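You operate a simulated robot arm through the tools that you are given. There is no shell and no other tool. Be economical: measure what you need, move in short steps, check, and stop when the job is done.

You run a simulated robot arm. Do the job below in one go: nothing can be reset, and whatever is moved stays where it is left.

TASK
Take the stub one and put it on top of the red oblong tube.

Only the result counts: the job must be done as asked and must still hold three seconds after the hand-in. Knocking over, shifting, dropping, spilling or breaking anything else fails it.

THE ROBOT
A 6-joint arm with a two-finger parallel gripper, fixed in place. Base frame: the origin is at the foot of the arm, x ahead of it, y to its left, z up; the work surface is at about z = 0. Units: m, degrees, N and s.
With the tool pointing down near the work surface it reaches from about 0.14 to 0.58 m from the base axis. Its first joint turns from -66.0 to 66.0 degrees. Payload 2.1 kg.
The tool frame sits at the grasp point between the pads (the TCP): z along the fingers, y along the line on which they close. The tips reach 0.03 m beyond it. Largest opening 0.094 m; finger width 0.028, thickness 0.01; the body of the gripper, 0.05 by 0.096 m, starts 0.055 m behind the TCP.
Orientation is told as [roll, pitch, yaw] about the base's x, y, z axes, in that order, counted from this pose: with the fingers straight down and closing along the base's y, the tool's x points along the base's -x, its y along +y and its z along -z.

THE INTERFACE
- The arm moves only by the tool play_rows. Its argument "increments" is a list of rows, each a list of 4 numbers: the shift along the tool's x, y, z in m, then the turn about the tool's z in degrees. In form: [[x, y, z, spin], ...]. A call has 1 to 12 rows; each row is the pose to reach, as a shift and turn from the pose commanded when the call began, along the tool's axes at that moment. "jaw" is the opening, from 0 (shut) to 1 (fully open), set as the call begins (left out, the last holds). Rows are played at 5 a second. More than 0.05 m and 8.6 degrees between two rows, or a gripper value outside its range, and nothing of the call is played. A pose out of reach is approached as far as the arm can. The call stops where the force on the tool passes 40 N (or 10 N more than at its start, if that is more) or the arm is blocked; 0.2 s more then pass. Each finger travels about 0.072 m/s and halts on what it meets, pressing with about 40 N; the grip force reading is that of the motor and also rises with nothing between the fingers. The clock runs only during rows and for 0.2 s after the last one: add rows that repeat a pose to give the fingers time. It gives the time, the measured TCP pose, the force on the tool (base axes), the opening and the grip force at its end, in the units of the frame above (readings bear some noise).
- Cameras (640 x 400 px; columns grow to the right, rows downward): "scene" is fixed at [0.064, -0.375, 0.4948]; the picture's right is [0.73, -0.69, 0.00], its down [-0.33, -0.34, -0.88] and it looks along [0.60, 0.64, -0.47] (base axes); focal length 307 px, centre (320, 200). "wrist" rides on the gripper at [-0.037, 0, -0.058] in the tool frame; the picture's right is [0.00, -1.00, 0.00], its down [0.97, 0.00, -0.24] and it looks along [0.24, 0.00, 0.97] (tool axes); focal length 218 px, centre (320, 200).
- get_image(camera): a new picture of that camera. No time passes.
- point_at(camera, pixels): for up to 12 pixels [column, row] of the newest picture of that camera ("zoom" is the newest enlarged one), the place [x, y, z] in the base frame of the surface seen there, good to about 0.002 m. No time passes.
- enlarge(camera, box): a new picture of the part [left, top, right, bottom] of that camera's present view, enlarged. No time passes.
- finish_job(): hands the job in; it is judged then, once.

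Go step by step. Measure first, check grasps and placings, and put right what went wrong. The budget is 60 turns and 30 pictures, counting those below and the enlarged ones. Unless the task says otherwise, let go and move clear before handing in, and close with one line.

The tools are called after ">>>" as a command line: name --pt "numbers of a row" for each row, then --argument value for the rest, lists and objects as JSON in quotes. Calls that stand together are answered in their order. play_rows: Moves the arm, as the interface text tells. Its arguments: {"type":"object","properties":{"increments":{"type":"array","items":{"type":"array","items":{"type":"number"}}},"jaw":{"type":"number"}},"required":["increments"]} The other tools are called the same way: get_image (camera) takes a picture; point_at (camera, pixels) gives the place of the surface under pixels of a picture; enlarge (camera, box) takes an enlarged picture of a part of a camera's view; finish_job () hands the job in.

At the start:

```text
clock: 0.0
position: [0.321, -0.0052, 0.2993]
ee_rot: [0.0, 0.0, 0.0]
wrist_force: [0.6, 0.1, -0.6]
gripper_width: 0.094
gripper_force: 0.1
```

scene: 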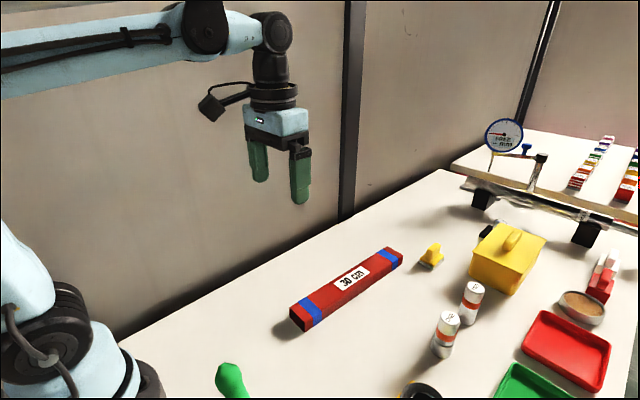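
wrist: 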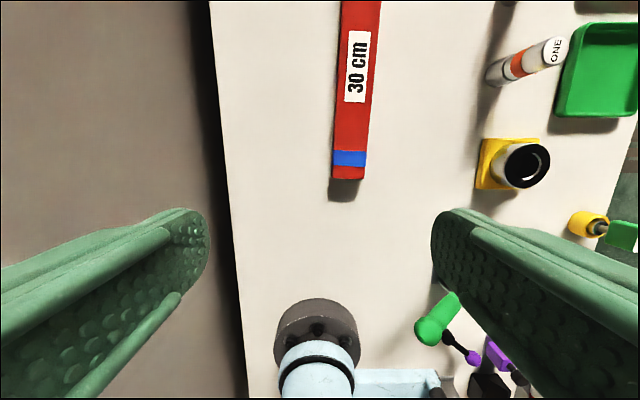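

The wrist view shows a white and orange cylinder marked "ONE" near (530,60), and the scene shows two similar cylinders near (445,335) and (472,303). I'll enlarge both to tell them apart.

>>> enlarge --camera "scene" --box '[400, 260, 520, 380]'

>>> enlarge --camera "scene" --box '[270, 230, 430, 340]'

```text
3.33 times, centred on (460, 320) of scene
```

zoom: 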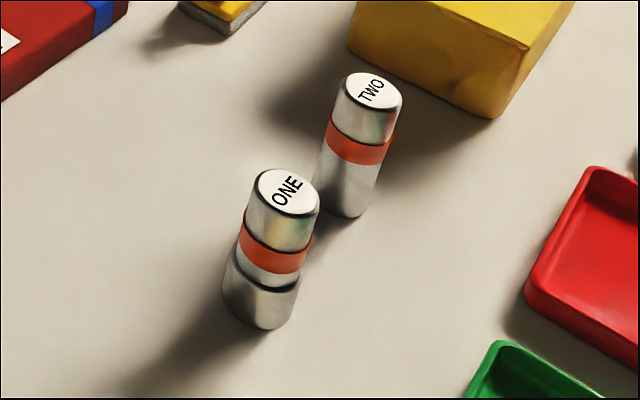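

```text
3.64 times, centred on (350, 285) of scene
```

zoom: 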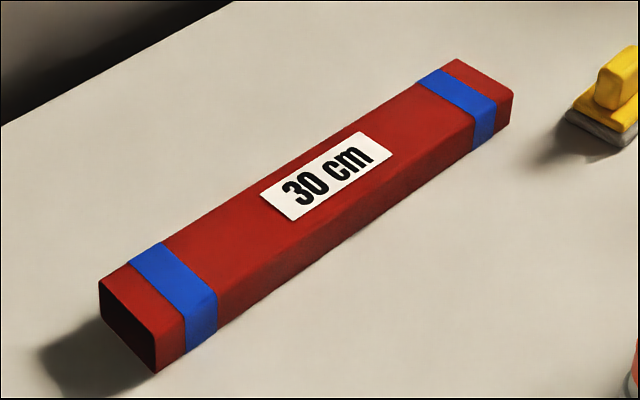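

ONE is the nearer cylinder, and it has an odd step near its base in the zoom. I'll measure ONE, TWO and the tube in the scene picture.

>>> get_image --camera "scene"

>>> enlarge --camera "scene" --box '[420, 300, 480, 365]'

>>> point_at --camera "scene" --pixels '[[449, 317], [441, 316], [458, 321], [448, 330], [445, 338], [436, 347], [443, 350], [475, 289], [325, 296], [365, 268], [400, 252], [292, 313]]'

>>> point_at --camera "zoom" --pixels '[[320, 60], [320, 120], [300, 250], [280, 320], [240, 400], [200, 350], [270, 350], [350, 350], [330, 180], [290, 390], [230, 180], [400, 180]]'

```text
25 pictures are left
```

scene: 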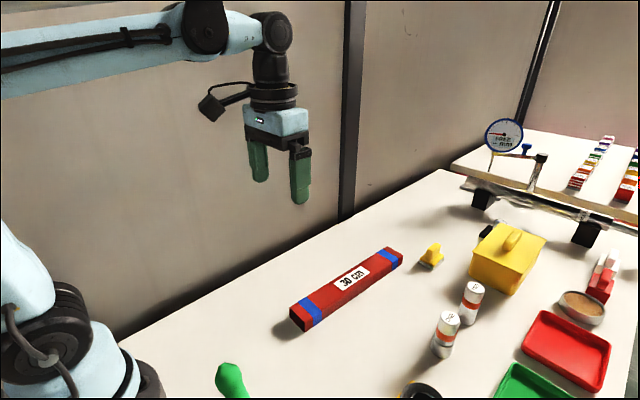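

```text
6.15 times, centred on (450, 332) of scene
```

zoom: 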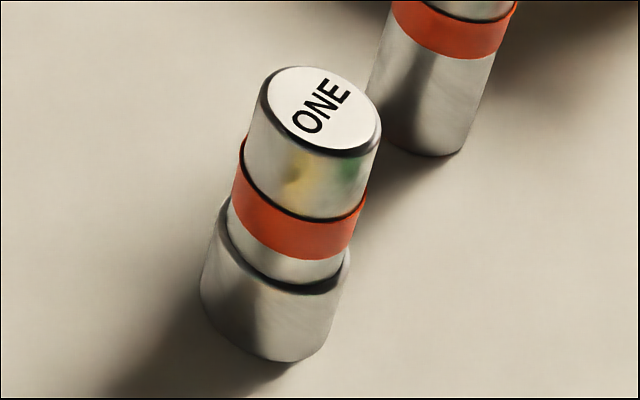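

```text
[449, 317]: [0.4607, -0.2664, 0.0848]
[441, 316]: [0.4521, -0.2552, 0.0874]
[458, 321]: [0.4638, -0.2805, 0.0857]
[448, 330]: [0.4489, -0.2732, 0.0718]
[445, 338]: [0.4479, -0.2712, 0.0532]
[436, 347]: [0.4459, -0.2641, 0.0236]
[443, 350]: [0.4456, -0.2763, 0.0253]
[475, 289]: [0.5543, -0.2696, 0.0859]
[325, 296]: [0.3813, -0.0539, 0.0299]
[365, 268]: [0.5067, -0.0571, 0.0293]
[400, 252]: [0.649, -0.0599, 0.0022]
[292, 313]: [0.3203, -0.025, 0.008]
```

```text
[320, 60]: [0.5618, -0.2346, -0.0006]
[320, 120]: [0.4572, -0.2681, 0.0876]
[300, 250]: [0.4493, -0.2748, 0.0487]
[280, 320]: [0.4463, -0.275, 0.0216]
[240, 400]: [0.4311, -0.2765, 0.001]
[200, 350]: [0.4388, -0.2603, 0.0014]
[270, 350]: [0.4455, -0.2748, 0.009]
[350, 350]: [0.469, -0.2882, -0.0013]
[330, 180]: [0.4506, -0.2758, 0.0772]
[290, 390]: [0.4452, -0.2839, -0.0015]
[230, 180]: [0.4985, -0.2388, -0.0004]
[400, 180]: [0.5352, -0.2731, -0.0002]
```

ONE is about 0.03 m wide, with its top at (0.458, -0.267, 0.087) and a wider lower part up to about z 0.035. I'll move above it at height and look straight down.

>>> play_rows --pt "-0.02 -0.044 0.01 0" --pt "-0.045 -0.087 0.02 0" --pt "-0.068 -0.131 0.035 0" --pt "-0.09 -0.175 0.05 0" --pt "-0.113 -0.218 0.06 0" --pt "-0.137 -0.262 0.07 0" --pt "-0.137 -0.262 0.08 0" --pt "-0.137 -0.262 0.09 0" --pt "-0.137 -0.262 0.09 0" --jaw 1

>>> get_image --camera "wrist"

```text
refused: row 2 steps farther than a row can; nothing moved
```

```text
23 pictures are left
```

wrist: 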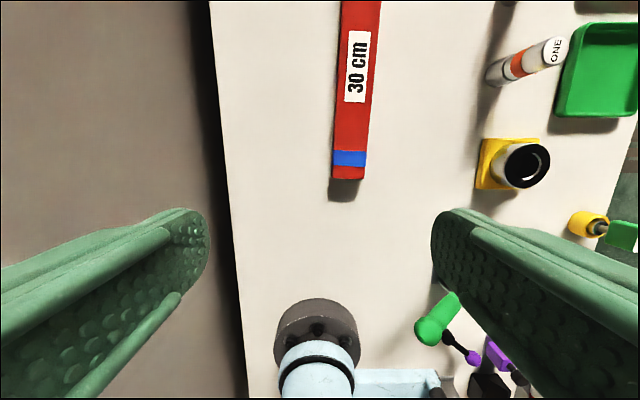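

The call was refused because its steps were too long. I'll replay the move in smaller ones.

>>> play_rows --pt "-0.017 -0.033 0.011 0" --pt "-0.034 -0.066 0.022 0" --pt "-0.051 -0.099 0.033 0" --pt "-0.068 -0.132 0.045 0" --pt "-0.085 -0.165 0.056 0" --pt "-0.102 -0.197 0.067 0" --pt "-0.12 -0.23 0.078 0" --pt "-0.137 -0.262 0.09 0" --pt "-0.137 -0.262 0.09 0" --jaw 1

>>> get_image --camera "wrist"

>>> get_image --camera "scene"

```text
clock: 2.0
position: [0.4572, -0.2683, 0.2107]
ee_rot: [0.0, -0.1, 0.0]
wrist_force: [0.8, -0.1, -0.3]
gripper_width: 0.0941
gripper_force: 0.1
```

```text
22 pictures are left
```

wrist: 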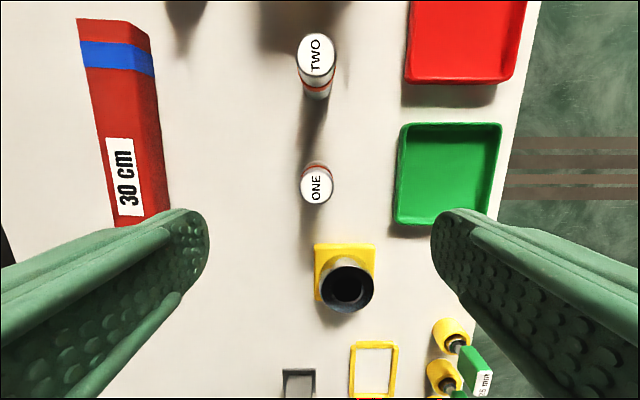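

```text
21 pictures are left
```

scene: 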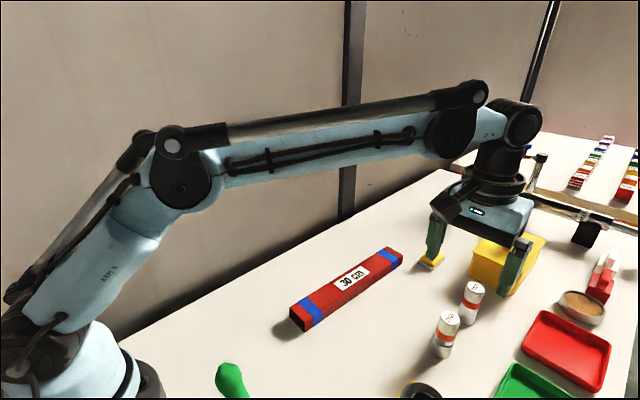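

ONE's top is now at (316,183), with the green tray's left edge at (397,180) and the black cylinder at (347,288). I'll measure these and the tube before descending.

>>> point_at --camera "wrist" --pixels '[[316, 183], [303, 185], [330, 185], [316, 200], [316, 170], [398, 200], [404, 130], [347, 262], [82, 60], [152, 72], [128, 130], [155, 150]]'

>>> point_at --camera "scene" --pixels '[[295, 305], [310, 318], [325, 290], [345, 297], [358, 266], [375, 276], [385, 249], [400, 259], [392, 254], [340, 285], [350, 280], [303, 312]]'

>>> enlarge --camera "wrist" --box '[270, 20, 390, 220]'

```text
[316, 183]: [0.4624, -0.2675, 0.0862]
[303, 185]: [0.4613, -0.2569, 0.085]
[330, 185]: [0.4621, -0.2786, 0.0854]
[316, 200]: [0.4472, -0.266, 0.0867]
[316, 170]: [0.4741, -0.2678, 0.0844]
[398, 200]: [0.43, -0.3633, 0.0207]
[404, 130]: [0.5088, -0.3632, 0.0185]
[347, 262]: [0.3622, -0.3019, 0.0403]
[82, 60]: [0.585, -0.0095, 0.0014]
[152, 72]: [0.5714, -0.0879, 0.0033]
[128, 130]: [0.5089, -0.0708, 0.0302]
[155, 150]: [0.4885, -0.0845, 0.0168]
```

```text
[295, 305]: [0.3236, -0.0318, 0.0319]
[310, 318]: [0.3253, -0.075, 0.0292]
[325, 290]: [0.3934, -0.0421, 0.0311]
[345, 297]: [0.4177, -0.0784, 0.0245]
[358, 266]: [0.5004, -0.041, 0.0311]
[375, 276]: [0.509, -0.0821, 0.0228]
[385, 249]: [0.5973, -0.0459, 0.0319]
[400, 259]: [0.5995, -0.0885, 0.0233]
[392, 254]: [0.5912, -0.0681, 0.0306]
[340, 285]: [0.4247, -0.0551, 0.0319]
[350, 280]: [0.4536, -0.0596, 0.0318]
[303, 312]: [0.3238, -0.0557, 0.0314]
```

```text
2.00 times, centred on (330, 120) of wrist
```

zoom: 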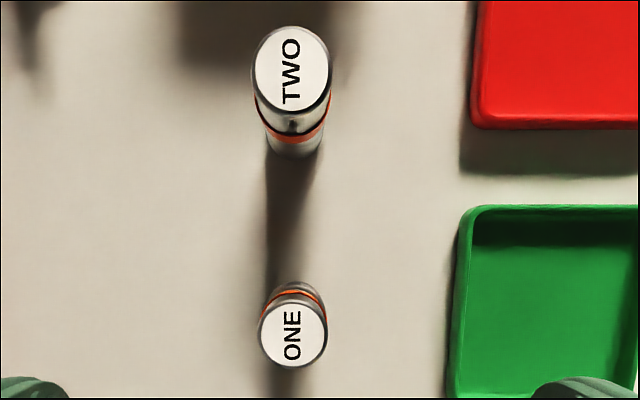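

ONE is centred at about (0.460, -0.267), and the tray edge at y=-0.363 leaves clearance. I'll descend to TCP z≈0.068 so the tips stay above the wider base, then check before closing.

>>> play_rows --pt "-0.003 0.001 0.03 0" --pt "-0.003 0.001 0.06 0" --pt "-0.003 0.001 0.09 0" --pt "-0.003 0.001 0.115 0" --pt "-0.003 0.001 0.13 0" --pt "-0.003 0.001 0.143 0" --pt "-0.003 0.001 0.143 0" --jaw 1

>>> get_image --camera "wrist"

>>> enlarge --camera "scene" --box '[390, 250, 540, 370]'

```text
clock: 3.6
position: [0.4607, -0.2659, 0.067]
ee_rot: [0.0, 0.1, 0.0]
wrist_force: [-0.4, 0.5, -0.2]
gripper_width: 0.0941
gripper_force: 0.0
```

```text
19 pictures are left
```

wrist: 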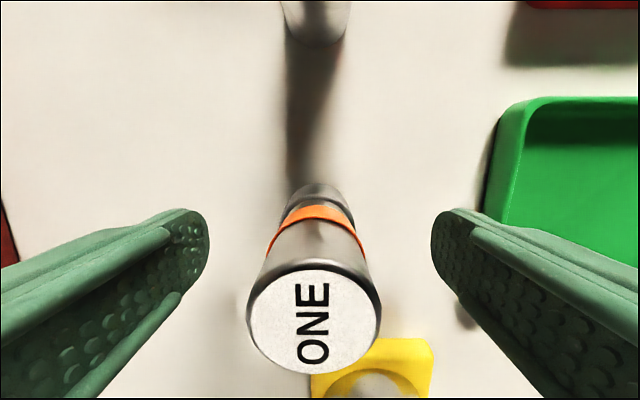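

```text
3.33 times, centred on (465, 310) of scene
```

zoom: 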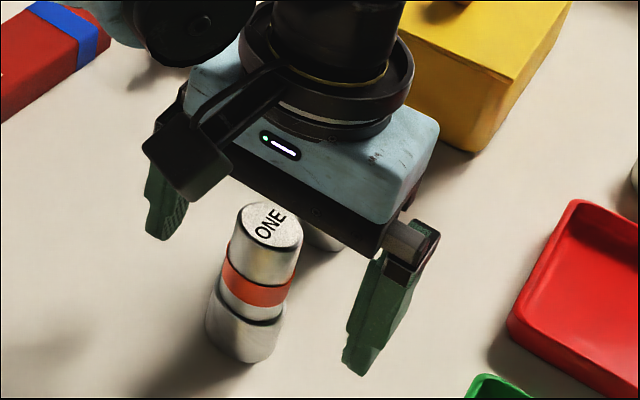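

The pads straddle ONE at its band, with its top at (314,322) in the wrist view and the tips clear on both sides. I'll close the jaws.

>>> play_rows --pt "0 0 0 0" --pt "0 0 0 0" --pt "0 0 0 0" --pt "0 0 0 0" --pt "0 0 0 0" --pt "0 0 0 0" --pt "0 0 0 0" --jaw 0

>>> enlarge --camera "scene" --box '[390, 250, 540, 370]'

```text
clock: 5.2
position: [0.4614, -0.2678, 0.0663]
ee_rot: [0.0, -0.1, 0.0]
wrist_force: [-0.3, 1.3, -0.2]
gripper_width: 0.0298
gripper_force: 39.3
```

```text
3.33 times, centred on (465, 310) of scene
```

zoom: 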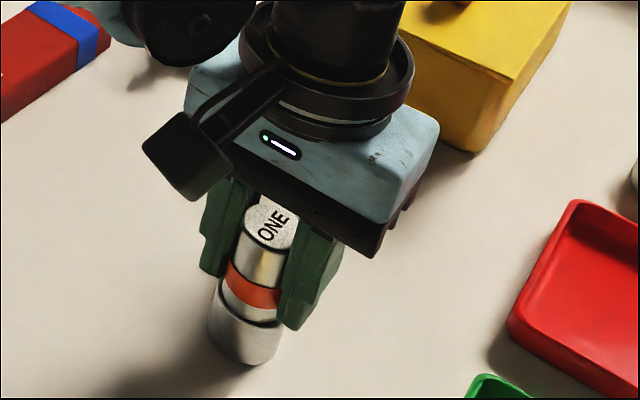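

The jaws stopped at 0.030 m on ONE. I'll lift 0.03 m and see whether the lower part comes with it.

>>> play_rows --pt "0 0 -0.005 0" --pt "0 0 -0.01 0" --pt "0 0 -0.018 0" --pt "0 0 -0.03 0" --pt "0 0 -0.03 0"

>>> enlarge --camera "scene" --box '[390, 250, 540, 370]'

```text
clock: 6.4
position: [0.4617, -0.2647, 0.0973]
ee_rot: [0.0, 0.0, 0.0]
wrist_force: [-0.2, -0.2, -1.1]
gripper_width: 0.0299
gripper_force: 40.3
```

```text
3.33 times, centred on (465, 310) of scene
```

zoom: 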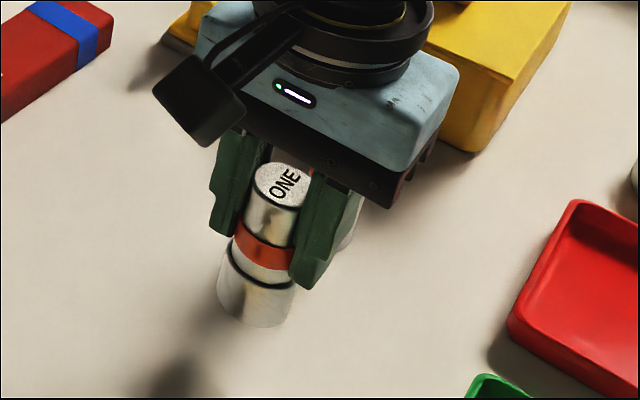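

The whole of ONE came up as one piece. Next I'll raise it clear of everything and find the tube's top edges near x=0.46.

>>> play_rows --pt "0 0 -0.03 0" --pt "0 0 -0.06 0" --pt "0 0 -0.09 0" --pt "0 0 -0.09 0"

>>> enlarge --camera "scene" --box '[280, 230, 420, 340]'

>>> point_at --camera "scene" --pixels '[[342, 275], [344, 276], [346, 277], [348, 279], [352, 281], [354, 283], [356, 285], [358, 287], [359, 288], [360, 289], [361, 290], [362, 291]]'

```text
clock: 7.4
position: [0.4602, -0.2659, 0.1869]
ee_rot: [0.0, 0.0, 0.0]
wrist_force: [0.8, -0.4, -1.2]
gripper_width: 0.0298
gripper_force: 40.0
```

```text
3.64 times, centred on (350, 285) of scene
```

zoom: 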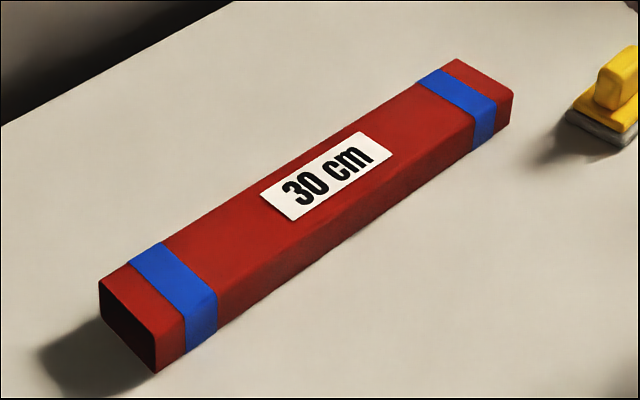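

```text
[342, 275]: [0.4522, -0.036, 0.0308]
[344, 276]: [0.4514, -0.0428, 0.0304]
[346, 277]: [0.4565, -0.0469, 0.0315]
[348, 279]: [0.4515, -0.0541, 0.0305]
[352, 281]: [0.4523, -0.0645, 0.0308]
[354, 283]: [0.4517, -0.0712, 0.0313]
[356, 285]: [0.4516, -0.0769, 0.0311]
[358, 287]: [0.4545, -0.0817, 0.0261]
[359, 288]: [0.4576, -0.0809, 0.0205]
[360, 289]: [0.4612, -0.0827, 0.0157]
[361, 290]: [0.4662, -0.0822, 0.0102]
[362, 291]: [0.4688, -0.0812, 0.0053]
```

The near edge is at y≈-0.081, and I still need the far edge beside the label, around zoom pixels (270–310,180).

>>> point_at --camera "zoom" --pixels '[[310, 165], [308, 160], [305, 156], [300, 152], [322, 160], [316, 150], [320, 180], [390, 180], [400, 200], [405, 195]]'

```text
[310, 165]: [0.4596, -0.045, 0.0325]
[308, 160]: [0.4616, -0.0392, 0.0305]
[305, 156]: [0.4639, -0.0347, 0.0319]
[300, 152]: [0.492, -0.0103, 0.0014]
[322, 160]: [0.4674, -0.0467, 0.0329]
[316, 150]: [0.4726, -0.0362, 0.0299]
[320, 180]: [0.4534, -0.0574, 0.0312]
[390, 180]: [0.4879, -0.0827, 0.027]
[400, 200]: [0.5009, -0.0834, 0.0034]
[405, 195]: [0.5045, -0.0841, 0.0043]
```

The tube top runs from y=-0.034 to -0.082 at z≈0.031, so the target centre is (0.46, -0.058). I'll move across at height.

>>> play_rows --pt "0 0.02 0 0" --pt "0 0.05 0 0" --pt "0 0.085 0 0" --pt "0 0.12 0 0" --pt "0 0.155 0 0" --pt "0 0.185 0 0" --pt "0 0.2 0 0" --pt "0 0.208 0 0" --pt "0 0.208 0 0"

>>> get_image --camera "scene"

>>> get_image --camera "wrist"

```text
clock: 9.4
position: [0.4614, -0.0573, 0.1865]
ee_rot: [-0.1, 0.0, 0.0]
wrist_force: [0.9, -0.5, 0.0]
gripper_width: 0.03
gripper_force: 40.5
```

```text
14 pictures are left
```

scene: 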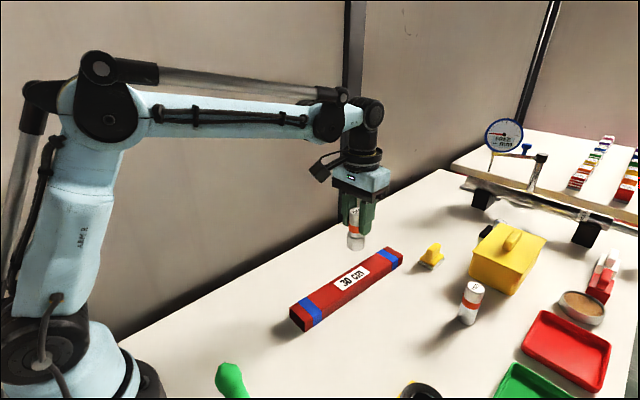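

```text
13 pictures are left
```

wrist: 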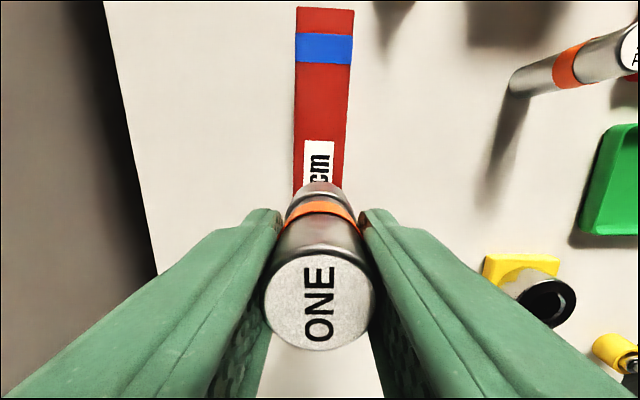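

ONE hangs straight above the tube. I'll descend to just above it and check the alignment.

>>> play_rows --pt "0 0 0.025 0" --pt "0 0 0.05 0" --pt "0 0 0.068 0" --pt "0 0 0.08 0" --pt "0 0 0.08 0"

>>> enlarge --camera "scene" --box '[290, 200, 420, 320]'

>>> point_at --camera "zoom" --pixels '[[320, 200], [320, 220], [320, 240], [320, 180], [320, 160]]'

```text
clock: 10.6
position: [0.462, -0.0583, 0.107]
ee_rot: [-0.1, 0.1, 0.0]
wrist_force: [-0.1, 0.7, -2.0]
gripper_width: 0.0296
gripper_force: 40.1
```

```text
3.33 times, centred on (355, 260) of scene
```

zoom: 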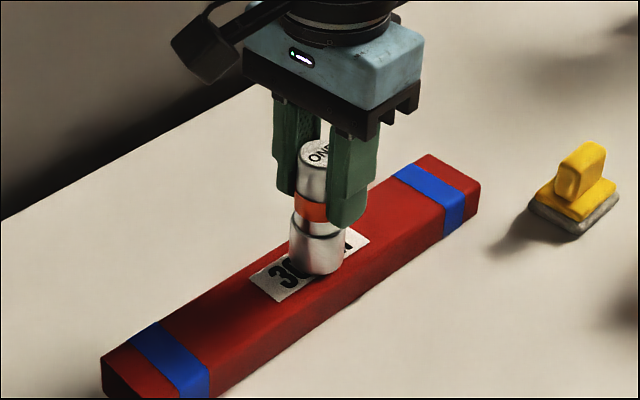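

```text
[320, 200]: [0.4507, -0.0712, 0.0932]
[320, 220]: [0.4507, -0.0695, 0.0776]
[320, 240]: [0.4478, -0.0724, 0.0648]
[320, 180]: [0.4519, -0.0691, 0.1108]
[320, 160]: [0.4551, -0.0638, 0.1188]
```

ONE's bottom is about 9 mm above the label and centred on the tube. I'll lower it gently.

>>> play_rows --pt "0 0 0.003 0" --pt "0 0 0.005 0" --pt "0 0 0.006 0" --pt "0 0 0.007 0" --pt "0 0 0.008 0" --pt "0 0 0.008 0"

```text
clock: 12.0
position: [0.46, -0.0588, 0.0994]
ee_rot: [0.1, -0.1, -0.1]
wrist_force: [1.5, -3.0, 15.4]
gripper_width: 0.0302
gripper_force: 39.5
```

The force rose to 15 N, so ONE is resting on the tube. I'll ease back 0.5 mm and check before letting go.

>>> play_rows --pt "0 0 -0.0005 0" --pt "0 0 -0.0005 0"

>>> enlarge --camera "scene" --box '[290, 200, 420, 320]'

```text
clock: 12.6
position: [0.4605, -0.0585, 0.099]
ee_rot: [0.0, 0.0, -0.1]
wrist_force: [0.3, -0.9, -0.7]
gripper_width: 0.0302
gripper_force: 40.4
```

```text
3.33 times, centred on (355, 260) of scene
```

zoom: 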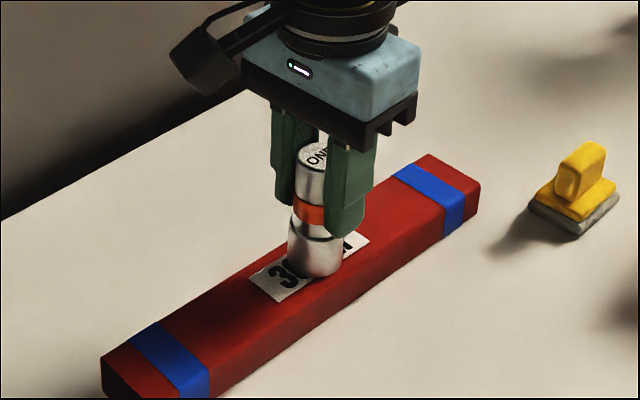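

The force is back near zero and ONE stands upright on the label, so it is right at contact. I'll open the jaws and wait.

>>> play_rows --pt "0 0 0 0" --pt "0 0 0 0" --pt "0 0 0 0" --pt "0 0 0 0" --pt "0 0 0 0" --jaw 1

>>> get_image --camera "wrist"

```text
clock: 13.8
position: [0.46, -0.0585, 0.0997]
ee_rot: [0.0, 0.0, 0.0]
wrist_force: [-0.1, -0.1, 0.6]
gripper_width: 0.094
gripper_force: 0.1
```

```text
10 pictures are left
```

wrist: 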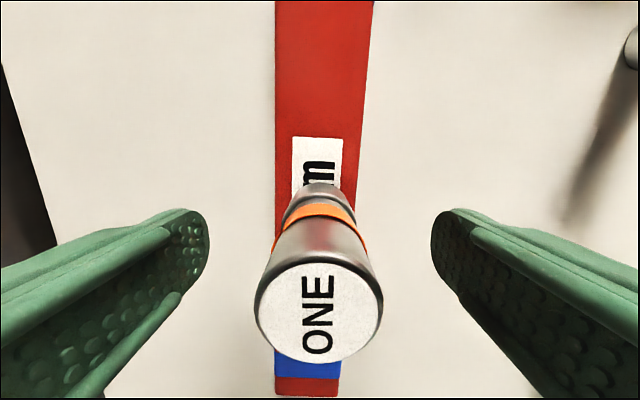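

The jaws are fully open and ONE stands free on the tube. I'll go straight up and check.

>>> play_rows --pt "0 0 -0.015 0" --pt "0 0 -0.04 0" --pt "0 0 -0.07 0" --pt "0 0 -0.1 0" --pt "0 0 -0.13 0" --pt "0 0 -0.13 0"

>>> get_image --camera "scene"

>>> get_image --camera "wrist"

```text
clock: 15.2
position: [0.4609, -0.0567, 0.2304]
ee_rot: [0.0, 0.0, 0.0]
wrist_force: [0.4, -0.8, 0.0]
gripper_width: 0.0941
gripper_force: 0.1
```

```text
9 pictures are left
```

scene: 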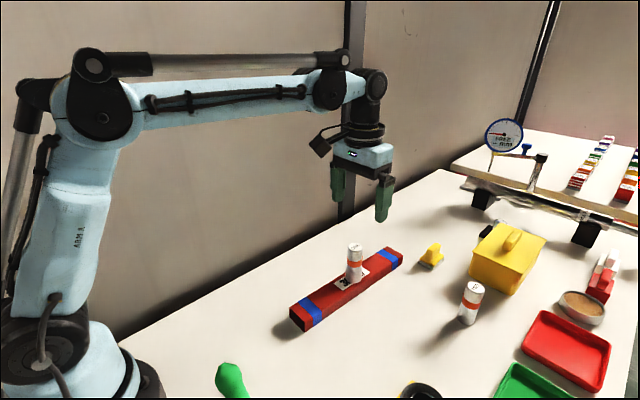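

```text
8 pictures are left
```

wrist: 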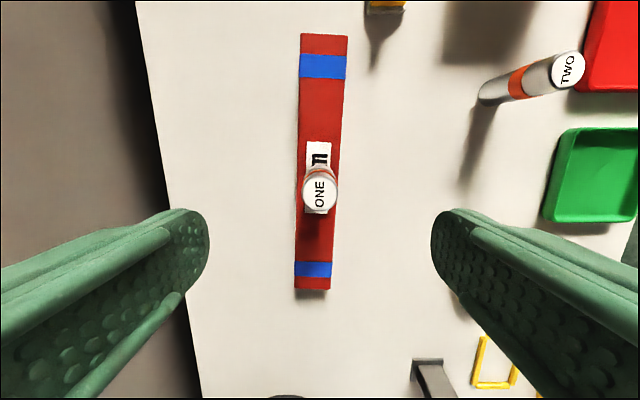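

ONE stands upright on the middle of the red tube, at (320,190) in the wrist view and (355,262) in the scene. The tube and everything else in view look unmoved, and the arm is clear, so I'm handing in.

>>> finish_job

```text
The job is handed in.
```

Stub ONE is standing upright on top of the red oblong tube, near its middle; the gripper is open and clear, nothing else in view looked moved, and the job is handed in.
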